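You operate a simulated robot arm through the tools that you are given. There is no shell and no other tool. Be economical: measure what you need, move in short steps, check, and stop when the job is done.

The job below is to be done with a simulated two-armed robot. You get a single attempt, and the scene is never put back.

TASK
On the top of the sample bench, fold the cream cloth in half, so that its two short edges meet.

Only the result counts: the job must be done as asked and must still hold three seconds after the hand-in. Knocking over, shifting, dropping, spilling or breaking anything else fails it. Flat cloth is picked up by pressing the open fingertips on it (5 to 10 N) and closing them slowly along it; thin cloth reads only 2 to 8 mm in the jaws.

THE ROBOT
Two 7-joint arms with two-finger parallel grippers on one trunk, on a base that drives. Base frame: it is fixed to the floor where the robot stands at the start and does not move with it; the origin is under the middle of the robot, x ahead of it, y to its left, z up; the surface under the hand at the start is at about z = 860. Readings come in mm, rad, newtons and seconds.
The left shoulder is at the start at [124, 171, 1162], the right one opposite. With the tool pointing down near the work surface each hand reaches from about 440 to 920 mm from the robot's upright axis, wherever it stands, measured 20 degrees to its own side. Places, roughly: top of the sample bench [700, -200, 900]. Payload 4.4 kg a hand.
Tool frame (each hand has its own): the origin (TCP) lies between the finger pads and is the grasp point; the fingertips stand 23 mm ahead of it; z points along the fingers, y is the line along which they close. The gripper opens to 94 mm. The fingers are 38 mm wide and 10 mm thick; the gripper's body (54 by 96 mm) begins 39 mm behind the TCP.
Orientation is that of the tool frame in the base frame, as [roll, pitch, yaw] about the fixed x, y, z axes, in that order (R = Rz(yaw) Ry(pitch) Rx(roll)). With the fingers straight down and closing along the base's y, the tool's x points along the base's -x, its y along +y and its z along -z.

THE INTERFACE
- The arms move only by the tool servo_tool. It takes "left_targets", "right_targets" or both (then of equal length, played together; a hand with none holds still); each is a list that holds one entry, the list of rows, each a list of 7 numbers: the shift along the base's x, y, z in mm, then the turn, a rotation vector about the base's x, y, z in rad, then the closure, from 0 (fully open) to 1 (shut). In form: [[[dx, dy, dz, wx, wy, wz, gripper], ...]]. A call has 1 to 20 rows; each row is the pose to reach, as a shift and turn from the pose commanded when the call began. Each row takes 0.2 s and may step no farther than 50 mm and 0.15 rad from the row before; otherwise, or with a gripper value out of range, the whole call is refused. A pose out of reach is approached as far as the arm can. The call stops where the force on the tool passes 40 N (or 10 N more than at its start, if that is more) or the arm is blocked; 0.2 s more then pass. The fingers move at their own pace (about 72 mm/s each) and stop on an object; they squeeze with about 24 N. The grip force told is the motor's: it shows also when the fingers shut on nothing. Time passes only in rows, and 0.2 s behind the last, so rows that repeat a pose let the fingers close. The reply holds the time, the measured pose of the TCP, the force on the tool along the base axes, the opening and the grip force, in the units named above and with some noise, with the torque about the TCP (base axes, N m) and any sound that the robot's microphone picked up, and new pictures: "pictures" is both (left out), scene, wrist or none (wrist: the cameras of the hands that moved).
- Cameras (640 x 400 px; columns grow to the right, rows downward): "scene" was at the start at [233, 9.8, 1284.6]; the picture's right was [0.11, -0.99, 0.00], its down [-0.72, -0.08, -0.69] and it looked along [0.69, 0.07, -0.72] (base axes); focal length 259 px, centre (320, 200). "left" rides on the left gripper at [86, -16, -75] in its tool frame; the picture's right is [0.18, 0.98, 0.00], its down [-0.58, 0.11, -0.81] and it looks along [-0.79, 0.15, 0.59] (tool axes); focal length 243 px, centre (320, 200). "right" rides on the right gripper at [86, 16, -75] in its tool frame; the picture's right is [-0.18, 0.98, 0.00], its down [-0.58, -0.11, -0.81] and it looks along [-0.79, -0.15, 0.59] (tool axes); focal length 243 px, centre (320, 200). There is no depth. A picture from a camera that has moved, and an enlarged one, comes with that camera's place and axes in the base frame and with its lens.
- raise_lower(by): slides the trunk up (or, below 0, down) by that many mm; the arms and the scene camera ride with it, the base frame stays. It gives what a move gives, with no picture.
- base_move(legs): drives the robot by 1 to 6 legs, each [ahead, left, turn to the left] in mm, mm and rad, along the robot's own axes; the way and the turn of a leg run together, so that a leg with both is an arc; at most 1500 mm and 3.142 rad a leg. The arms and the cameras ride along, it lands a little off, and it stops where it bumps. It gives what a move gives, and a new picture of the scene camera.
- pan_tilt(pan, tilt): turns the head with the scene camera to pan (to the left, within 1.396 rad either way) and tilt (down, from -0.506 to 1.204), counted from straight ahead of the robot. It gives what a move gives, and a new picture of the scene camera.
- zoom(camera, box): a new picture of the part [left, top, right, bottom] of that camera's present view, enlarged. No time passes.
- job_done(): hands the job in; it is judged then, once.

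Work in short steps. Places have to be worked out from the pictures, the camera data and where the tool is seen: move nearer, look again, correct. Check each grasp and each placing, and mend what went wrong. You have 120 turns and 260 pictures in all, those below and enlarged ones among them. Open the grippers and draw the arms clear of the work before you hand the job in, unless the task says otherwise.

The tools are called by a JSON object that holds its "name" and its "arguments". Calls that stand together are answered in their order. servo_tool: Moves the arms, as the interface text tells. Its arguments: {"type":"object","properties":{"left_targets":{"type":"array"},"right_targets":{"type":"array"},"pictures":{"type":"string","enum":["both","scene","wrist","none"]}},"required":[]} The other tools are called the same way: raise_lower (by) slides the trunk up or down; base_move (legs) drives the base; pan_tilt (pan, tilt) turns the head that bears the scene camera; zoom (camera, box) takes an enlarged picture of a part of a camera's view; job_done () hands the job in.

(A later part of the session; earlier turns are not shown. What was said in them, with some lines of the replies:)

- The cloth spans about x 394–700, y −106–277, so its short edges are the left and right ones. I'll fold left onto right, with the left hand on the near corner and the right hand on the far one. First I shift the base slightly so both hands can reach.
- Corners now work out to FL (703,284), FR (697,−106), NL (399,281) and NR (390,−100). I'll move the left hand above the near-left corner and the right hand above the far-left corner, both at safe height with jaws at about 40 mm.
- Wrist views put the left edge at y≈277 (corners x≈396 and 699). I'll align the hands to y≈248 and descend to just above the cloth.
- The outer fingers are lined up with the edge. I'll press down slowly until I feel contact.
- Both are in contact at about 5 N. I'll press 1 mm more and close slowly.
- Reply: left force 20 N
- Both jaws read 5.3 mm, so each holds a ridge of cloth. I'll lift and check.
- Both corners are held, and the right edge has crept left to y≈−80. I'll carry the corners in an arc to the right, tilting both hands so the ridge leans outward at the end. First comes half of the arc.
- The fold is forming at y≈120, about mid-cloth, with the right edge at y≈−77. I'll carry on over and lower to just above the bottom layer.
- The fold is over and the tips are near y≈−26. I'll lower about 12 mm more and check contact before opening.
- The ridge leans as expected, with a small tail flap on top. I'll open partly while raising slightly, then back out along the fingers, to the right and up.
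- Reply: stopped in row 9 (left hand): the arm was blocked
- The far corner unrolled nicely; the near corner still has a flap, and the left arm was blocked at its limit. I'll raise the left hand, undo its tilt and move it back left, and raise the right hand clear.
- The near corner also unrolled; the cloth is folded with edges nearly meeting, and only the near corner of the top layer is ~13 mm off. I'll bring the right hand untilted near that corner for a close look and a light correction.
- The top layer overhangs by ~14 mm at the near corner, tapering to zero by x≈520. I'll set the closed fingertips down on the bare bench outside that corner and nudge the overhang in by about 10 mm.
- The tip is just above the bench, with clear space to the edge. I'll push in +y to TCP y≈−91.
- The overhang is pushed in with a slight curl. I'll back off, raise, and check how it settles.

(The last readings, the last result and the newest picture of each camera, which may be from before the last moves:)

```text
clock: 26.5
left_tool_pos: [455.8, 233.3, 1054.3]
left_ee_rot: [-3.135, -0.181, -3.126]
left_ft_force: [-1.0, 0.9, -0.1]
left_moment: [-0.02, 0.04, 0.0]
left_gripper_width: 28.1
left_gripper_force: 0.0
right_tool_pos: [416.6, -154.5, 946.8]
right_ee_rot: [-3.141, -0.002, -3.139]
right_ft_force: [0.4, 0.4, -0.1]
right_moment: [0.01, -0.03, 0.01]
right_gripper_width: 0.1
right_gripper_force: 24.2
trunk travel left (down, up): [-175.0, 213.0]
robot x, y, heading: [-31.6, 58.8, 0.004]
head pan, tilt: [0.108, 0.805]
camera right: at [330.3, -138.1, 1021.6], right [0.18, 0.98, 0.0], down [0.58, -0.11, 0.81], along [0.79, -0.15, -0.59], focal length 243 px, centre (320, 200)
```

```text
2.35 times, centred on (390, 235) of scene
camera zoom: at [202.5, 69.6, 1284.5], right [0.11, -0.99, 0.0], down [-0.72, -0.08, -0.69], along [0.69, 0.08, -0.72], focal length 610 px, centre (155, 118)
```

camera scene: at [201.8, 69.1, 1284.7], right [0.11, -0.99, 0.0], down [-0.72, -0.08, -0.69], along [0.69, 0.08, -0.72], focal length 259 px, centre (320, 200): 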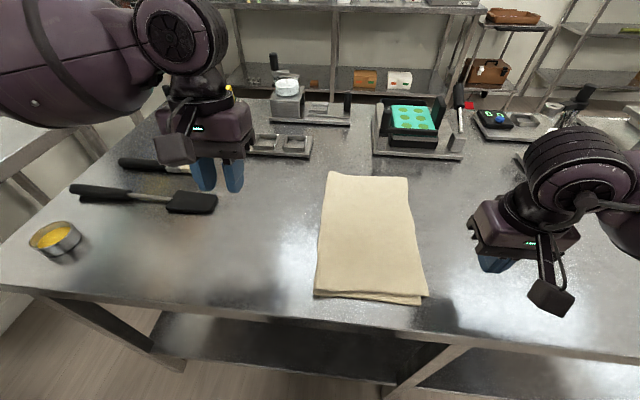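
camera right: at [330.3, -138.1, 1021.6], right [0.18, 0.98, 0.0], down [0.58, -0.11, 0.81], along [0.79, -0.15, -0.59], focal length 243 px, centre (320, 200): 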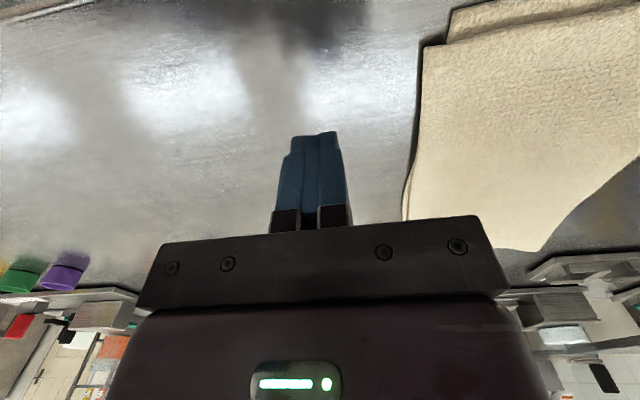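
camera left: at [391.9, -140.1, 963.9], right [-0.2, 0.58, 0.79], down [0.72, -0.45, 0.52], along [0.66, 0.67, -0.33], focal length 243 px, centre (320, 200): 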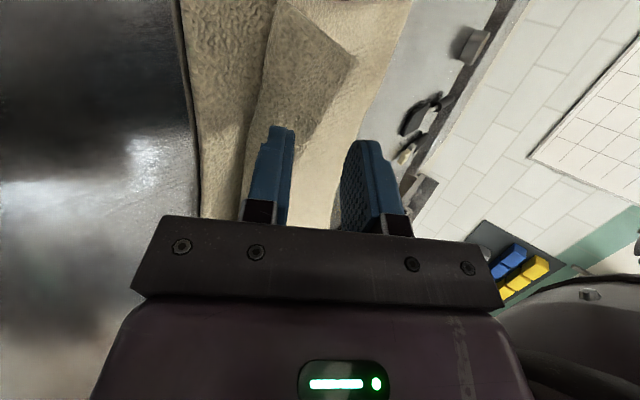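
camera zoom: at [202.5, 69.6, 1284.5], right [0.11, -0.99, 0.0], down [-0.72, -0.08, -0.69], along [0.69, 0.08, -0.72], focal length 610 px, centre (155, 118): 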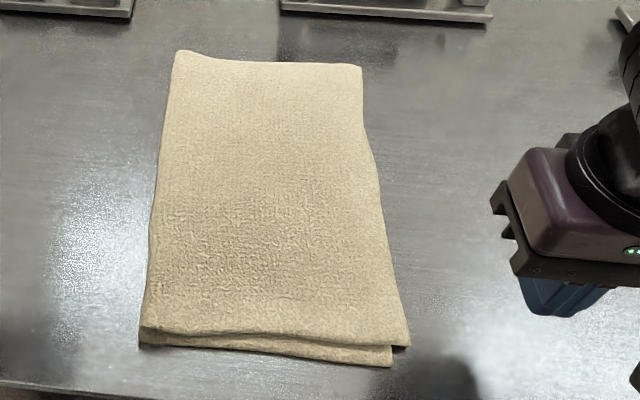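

The overhang sprang back, leaving it ~12 mm right and ~13 mm away from the robot. I'll press lightly on the top layer near that corner and drag it toward (−x, +y).

{"name": "servo_tool", "arguments": {"right_targets": [[[4, 24, 0, 0, 0, 0, 0.8], [8, 48, 0, 0, 0, 0, 0.8], [12, 72, -10, 0, 0, 0, 0.8], [15, 96, -25, 0, 0, 0, 0.8], [15, 96, -42, 0, 0, 0, 0.8], [15, 96, -49, 0, 0, 0, 0.8], [15, 96, -52, 0, 0, 0, 0.8], [15, 96, -54, 0, 0, 0, 0.8], [15, 96, -54, 0, 0, 0, 0.8]]], "pictures": "none"}}

```text
clock: 28.5
left_tool_pos: [456.2, 232.6, 1055.0]
left_ee_rot: [-3.137, -0.182, -3.128]
left_ft_force: [0.5, -0.4, -0.3]
left_moment: [0.0, -0.01, 0.01]
left_gripper_width: 28.4
left_gripper_force: 0.0
right_tool_pos: [429.7, -55.1, 893.1]
right_ee_rot: [3.141, 0.001, -3.14]
right_ft_force: [-1.2, -1.2, 1.7]
right_moment: [-0.01, 0.02, -0.02]
right_gripper_width: 18.9
right_gripper_force: 0.0
trunk travel left (down, up): [-175.0, 213.0]
robot x, y, heading: [-32.1, 65.4, -0.001]
head pan, tilt: [0.108, 0.805]
```

Contact is just starting. I'll press about 2 mm more and then drag.

{"name": "servo_tool", "arguments": {"right_targets": [[[0, 0, -1, 0, 0, 0, 0.8], [0, 0, -2, 0, 0, 0, 0.8], [-2, 2, -2, 0, 0, 0, 0.8], [-5, 5, -2, 0, 0, 0, 0.8], [-8, 8, -2, 0, 0, 0, 0.8], [-11, 10, -2, 0, 0, 0, 0.8], [-14, 12, -2, 0, 0, 0, 0.8], [-14, 12, -2, 0, 0, 0, 0.8]]], "pictures": "wrist"}}

{"name": "zoom", "arguments": {"camera": "right", "box": [200, 0, 520, 200]}}

```text
clock: 30.3
left_tool_pos: [454.9, 234.0, 1053.5]
left_ee_rot: [-3.135, -0.181, -3.127]
left_ft_force: [0.0, 0.3, -0.7]
left_moment: [0.02, -0.02, -0.02]
left_gripper_width: 28.3
left_gripper_force: 0.1
right_tool_pos: [416.8, -45.5, 890.1]
right_ee_rot: [-3.141, 0.001, -3.141]
right_ft_force: [1.5, -0.4, 8.2]
right_moment: [0.02, -0.04, -0.06]
right_gripper_width: 18.7
right_gripper_force: 0.0
trunk travel left (down, up): [-175.0, 213.0]
robot x, y, heading: [-28.0, 59.0, 0.004]
head pan, tilt: [0.108, 0.805]
camera right: at [331.2, -28.0, 965.3], right [0.18, 0.98, 0.0], down [0.58, -0.11, 0.81], along [0.79, -0.15, -0.59], focal length 243 px, centre (320, 200)
```

right: 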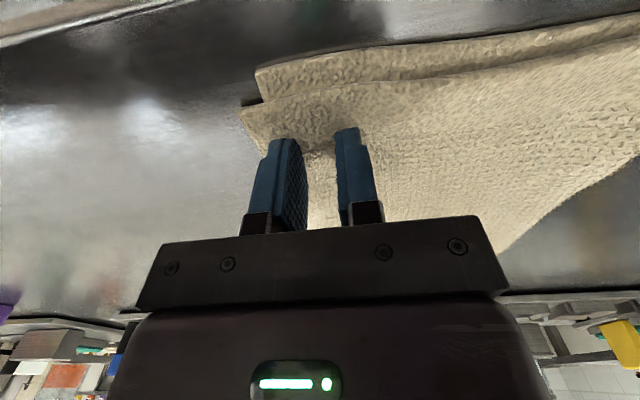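

```text
2.00 times, centred on (360, 100) of right
camera zoom: at [331.2, -28.0, 965.3], right [0.18, 0.98, 0.0], down [0.58, -0.11, 0.81], along [0.79, -0.15, -0.59], focal length 485 px, centre (240, 400)
```

zoom: 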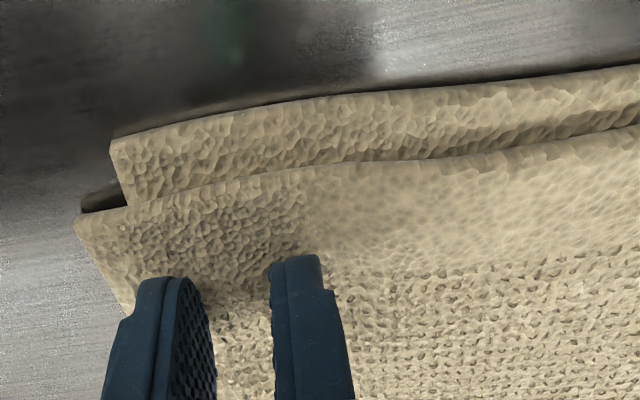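

The offset did not change: both layers moved together. I'll pinch the top layer's corner instead, by lifting, opening to ~40 mm, pressing lightly and closing slowly.

{"name": "servo_tool", "arguments": {"right_targets": [[[0, 0, 6, 0, 0, 0, 0.8], [0, 0, 8, 0, 0, 0, 0.6], [0, 0, 8, 0, 0, 0, 0.6], [0, 0, 3, 0, 0, 0, 0.6], [0, 0, 0, 0, 0, 0, 0.6], [0, 0, 0, 0, 0, 0, 0.6], [0, 0, 0, 0, 0, 0, 0.65], [0, 0, 0, 0, 0, 0, 0.7], [0, 0, 0, 0, 0, 0, 0.75], [0, 0, 0, 0, 0, 0, 0.8], [0, 0, 0, 0, 0, 0, 0.85], [0, 0, 0, 0, 0, 0, 0.9], [0, 0, 0, 0, 0, 0, 0.95], [0, 0, 0, 0, 0, 0, 1], [0, 0, 0, 0, 0, 0, 1]]], "pictures": "wrist"}}

{"name": "zoom", "arguments": {"camera": "right", "box": [200, 0, 520, 200]}}

```text
clock: 33.5
left_tool_pos: [454.2, 233.3, 1055.5]
left_ee_rot: [-3.136, -0.18, -3.127]
left_ft_force: [-0.5, 1.1, 0.4]
left_moment: [0.01, 0.01, 0.01]
left_gripper_width: 28.3
left_gripper_force: 0.0
right_tool_pos: [417.3, -44.7, 890.4]
right_ee_rot: [-3.141, 0.0, -3.141]
right_ft_force: [1.4, 0.1, 9.3]
right_moment: [0.05, 0.03, -0.04]
right_gripper_width: 4.9
right_gripper_force: 24.5
trunk travel left (down, up): [-175.0, 213.0]
robot x, y, heading: [-28.9, 57.5, 0.001]
head pan, tilt: [0.108, 0.805]
camera right: at [330.7, -28.0, 965.2], right [0.18, 0.98, 0.0], down [0.58, -0.11, 0.81], along [0.79, -0.15, -0.59], focal length 243 px, centre (320, 200)
```

right: 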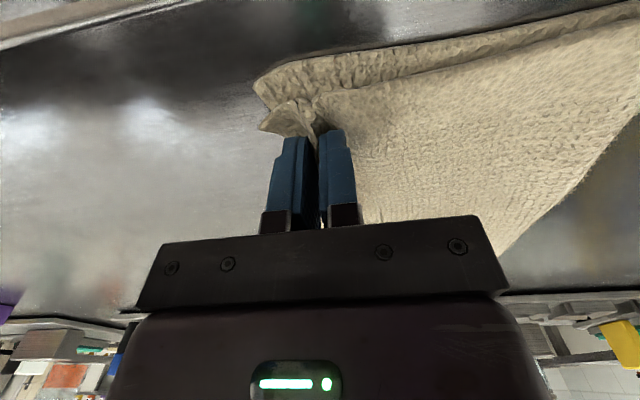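

```text
2.00 times, centred on (360, 100) of right
camera zoom: at [330.7, -28.0, 965.2], right [0.18, 0.98, 0.0], down [0.58, -0.11, 0.81], along [0.79, -0.15, -0.59], focal length 485 px, centre (240, 400)
```

zoom: 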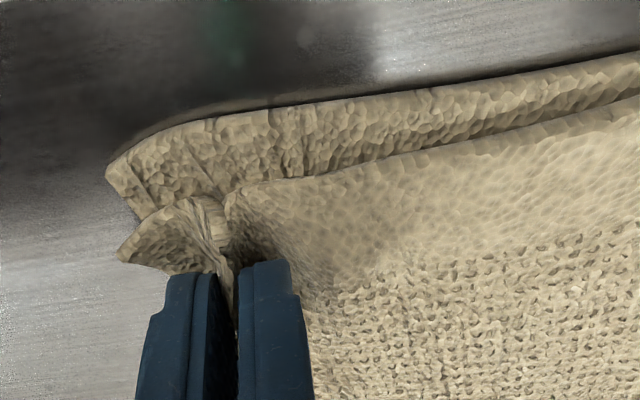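

Only the top layer was pinched (4.9 mm). I'll lift it ~20 mm, shift (−14, +14), and check before lowering.

{"name": "servo_tool", "arguments": {"right_targets": [[[0, 0, 6, 0, 0, 0, 1], [0, 0, 14, 0, 0, 0, 1], [0, 0, 22, 0, 0, 0, 1], [-5, 5, 22, 0, 0, 0, 1], [-10, 10, 22, 0, 0, 0, 1], [-15, 14, 22, 0, 0, 0, 1], [-15, 14, 22, 0, 0, 0, 1]]], "pictures": "wrist"}}

{"name": "zoom", "arguments": {"camera": "right", "box": [200, 0, 520, 200]}}

```text
clock: 35.1
left_tool_pos: [455.3, 233.2, 1053.4]
left_ee_rot: [-3.137, -0.182, -3.127]
left_ft_force: [-0.6, 0.0, -0.5]
left_moment: [0.01, 0.03, -0.02]
left_gripper_width: 28.4
left_gripper_force: 0.1
right_tool_pos: [402.7, -31.1, 912.1]
right_ee_rot: [-3.14, 0.002, -3.14]
right_ft_force: [-0.1, 0.1, 0.9]
right_moment: [0.01, 0.0, -0.01]
right_gripper_width: 4.7
right_gripper_force: 24.4
trunk travel left (down, up): [-175.0, 213.0]
robot x, y, heading: [-28.6, 58.2, 0.001]
head pan, tilt: [0.108, 0.805]
camera right: at [315.6, -14.5, 988.0], right [0.18, 0.98, 0.0], down [0.58, -0.11, 0.81], along [0.79, -0.15, -0.59], focal length 243 px, centre (320, 200)
```

right: 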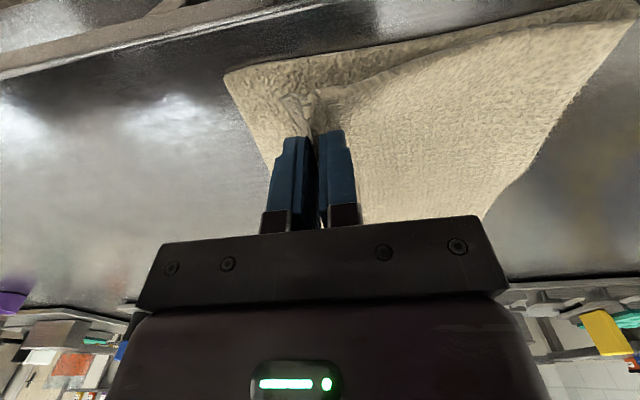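

```text
2.00 times, centred on (360, 100) of right
camera zoom: at [315.6, -14.5, 988.0], right [0.18, 0.98, 0.0], down [0.58, -0.11, 0.81], along [0.79, -0.15, -0.59], focal length 485 px, centre (240, 400)
```

zoom: 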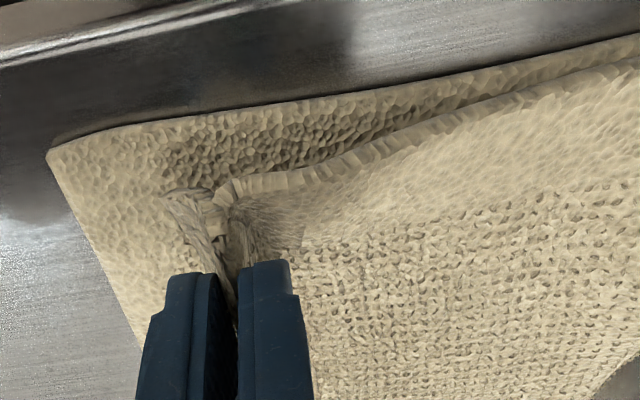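

With the top corner lifted, the bottom corner sits at about (368,−75). The pinched corner lies ~(−28,−31) from the TCP, so the TCP should go to about (397,−43). I'll shift, lower, and release gently.

{"name": "servo_tool", "arguments": {"right_targets": [[[-3, -6, 0, 0, 0, 0, 1], [-6, -12, 0, 0, 0, 0, 1], [-6, -12, -8, 0, 0, 0, 1], [-6, -12, -15, 0, 0, 0, 1], [-6, -12, -18, 0, 0, 0, 1], [-6, -12, -18, 0, 0, 0, 0.9], [-6, -12, -17, 0, 0, 0, 0.8], [-6, -12, -17, 0, 0, 0, 0.7], [-6, -12, -16, 0, 0, 0, 0.6], [-6, -12, -16, 0, 0, 0, 0.6], [-6, -12, 0, 0, 0, 0, 0.6], [-6, -12, 30, 0, 0, 0, 0.6], [-6, -12, 60, 0, 0, 0, 0.6]]], "pictures": "wrist"}}

{"name": "zoom", "arguments": {"camera": "right", "box": [200, 0, 520, 200]}}

```text
clock: 37.9
left_tool_pos: [455.4, 232.8, 1054.8]
left_ee_rot: [-3.136, -0.179, -3.128]
left_ft_force: [-0.2, 0.1, -0.1]
left_moment: [0.0, 0.01, -0.04]
left_gripper_width: 28.1
left_gripper_force: 0.0
right_tool_pos: [398.3, -43.1, 971.4]
right_ee_rot: [-3.14, -0.001, -3.14]
right_ft_force: [0.0, 0.6, 1.3]
right_moment: [-0.04, 0.0, 0.01]
right_gripper_width: 37.5
right_gripper_force: 0.1
trunk travel left (down, up): [-175.0, 213.0]
robot x, y, heading: [-32.3, 59.0, 0.005]
head pan, tilt: [0.108, 0.805]
camera right: at [311.4, -26.7, 1047.8], right [0.18, 0.98, 0.0], down [0.58, -0.11, 0.81], along [0.79, -0.15, -0.59], focal length 243 px, centre (320, 200)
```

right: 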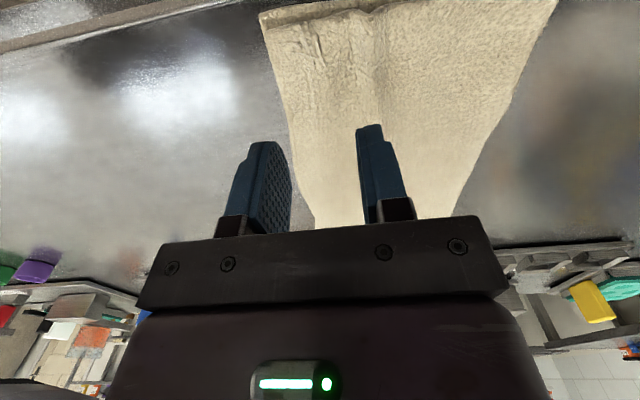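

```text
2.00 times, centred on (360, 100) of right
camera zoom: at [311.4, -26.7, 1047.8], right [0.18, 0.98, 0.0], down [0.58, -0.11, 0.81], along [0.79, -0.15, -0.59], focal length 485 px, centre (240, 400)
```

zoom: 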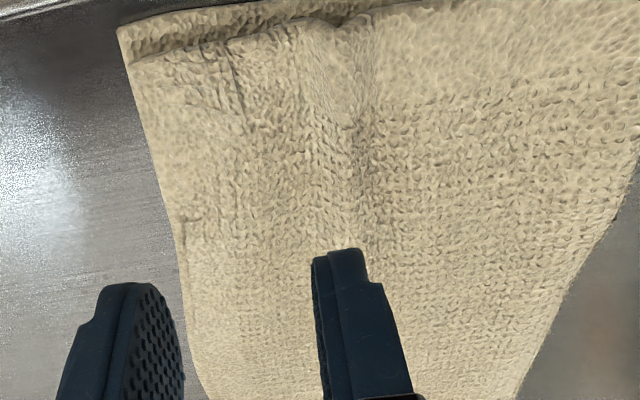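

The edges now line up at the near corner. I'll draw the right hand clear and inspect from the scene camera.

{"name": "servo_tool", "arguments": {"right_targets": [[[0, -20, 20, 0, 0, 0, 0.6], [10, -55, 40, 0, 0, 0, 0.4], [20, -100, 50, 0, 0, 0, 0.2], [30, -145, 60, 0, 0, 0, 0], [30, -190, 70, 0, 0, 0, 0], [30, -230, 80, 0, 0, 0, 0]]], "left_targets": [[[0, 15, 0, 0, 0, 0, 0.5], [0, 30, 5, 0, 0, 0, 0.3], [0, 50, 5, 0, 0, 0, 0], [0, 70, 5, 0, 0, 0, 0], [0, 90, 5, 0, 0, 0, 0], [0, 100, 5, 0, 0, 0, 0]]], "pictures": "scene"}}

{"name": "zoom", "arguments": {"camera": "scene", "box": [290, 150, 490, 320]}}

```text
clock: 39.3
left_tool_pos: [457.1, 333.2, 1060.8]
left_ee_rot: [-3.136, -0.18, -3.127]
left_ft_force: [0.5, 0.6, 0.5]
left_moment: [0.0, 0.01, -0.04]
left_gripper_width: 94.0
left_gripper_force: 0.0
right_tool_pos: [426.7, -271.5, 1053.9]
right_ee_rot: [-3.141, 0.002, -3.138]
right_ft_force: [-0.6, 0.3, 0.0]
right_moment: [-0.02, 0.02, 0.02]
right_gripper_width: 94.1
right_gripper_force: 0.0
trunk travel left (down, up): [-175.0, 213.0]
robot x, y, heading: [-31.1, 59.7, 0.002]
head pan, tilt: [0.108, 0.805]
camera scene: at [200.8, 69.1, 1285.1], right [0.11, -0.99, 0.0], down [-0.72, -0.08, -0.69], along [0.69, 0.08, -0.72], focal length 259 px, centre (320, 200)
```

scene: 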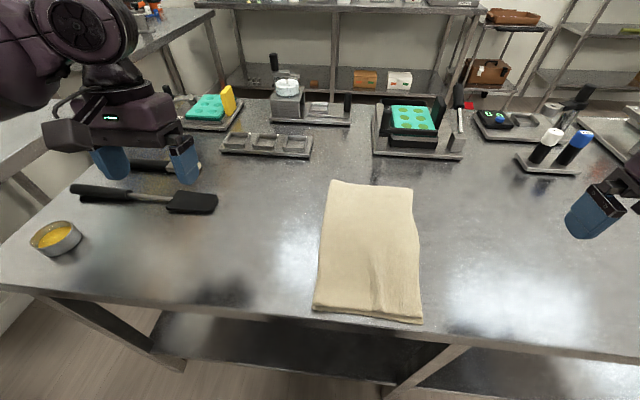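

```text
2.35 times, centred on (390, 235) of scene
camera zoom: at [200.8, 69.1, 1285.1], right [0.11, -0.99, 0.0], down [-0.72, -0.08, -0.69], along [0.69, 0.08, -0.72], focal length 610 px, centre (155, 118)
```

zoom: 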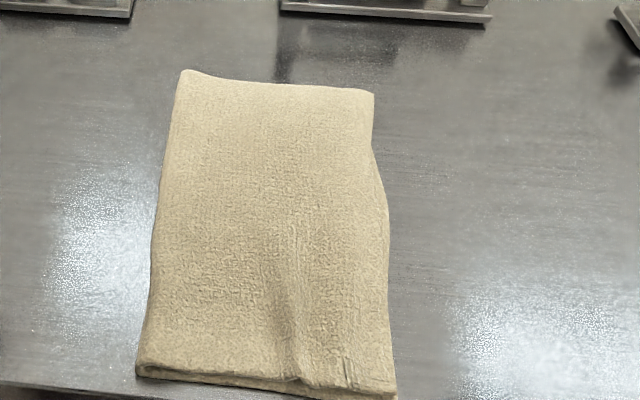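

The layers coincide along the right edge, with no other object disturbed. One close check of the far-right edge and the near corner before handing in.

{"name": "zoom", "arguments": {"camera": "scene", "box": [370, 175, 440, 250]}}

{"name": "zoom", "arguments": {"camera": "scene", "box": [370, 260, 440, 335]}}

```text
5.33 times, centred on (405, 212) of scene
camera zoom: at [200.8, 69.1, 1285.1], right [0.11, -0.99, 0.0], down [-0.72, -0.08, -0.69], along [0.69, 0.08, -0.72], focal length 1384 px, centre (-133, 133)
```

zoom: 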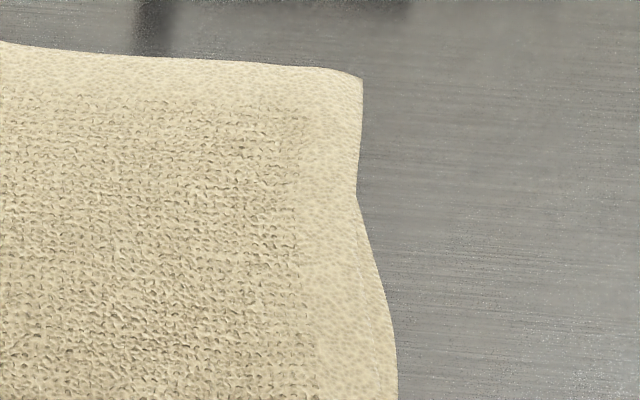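

```text
5.33 times, centred on (405, 298) of scene
camera zoom: at [200.8, 69.1, 1285.1], right [0.11, -0.99, 0.0], down [-0.72, -0.08, -0.69], along [0.69, 0.08, -0.72], focal length 1384 px, centre (-133, -320)
```

zoom: 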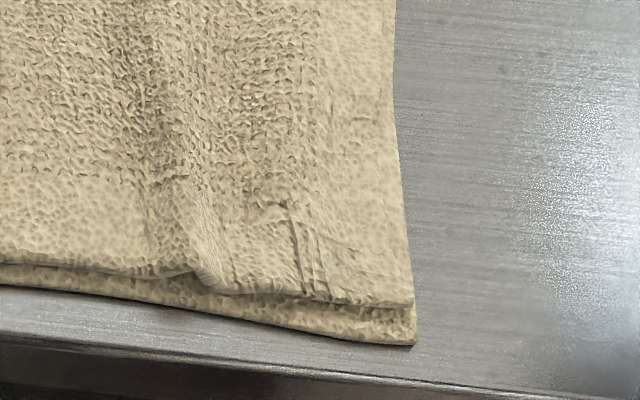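

The edges meet within a few millimetres, both grippers are open and the arms are clear, so I'm handing in.

{"name": "job_done", "arguments": {}}

```text
The job is handed in.
```

The cream cloth is folded in half on the sample bench, with its left short edge laid over the right one. From the last pictures, the two edges meet within a few millimetres wherever I could see both layers. At the far corner the top layer hides the bottom one, so I couldn't check that spot.

The cloth moved roughly 25 mm toward the robot while I corrected the near corner, and a slight wrinkle remains there. Nothing else on the bench looked disturbed. Both grippers were open and the arms clear when I handed it in.
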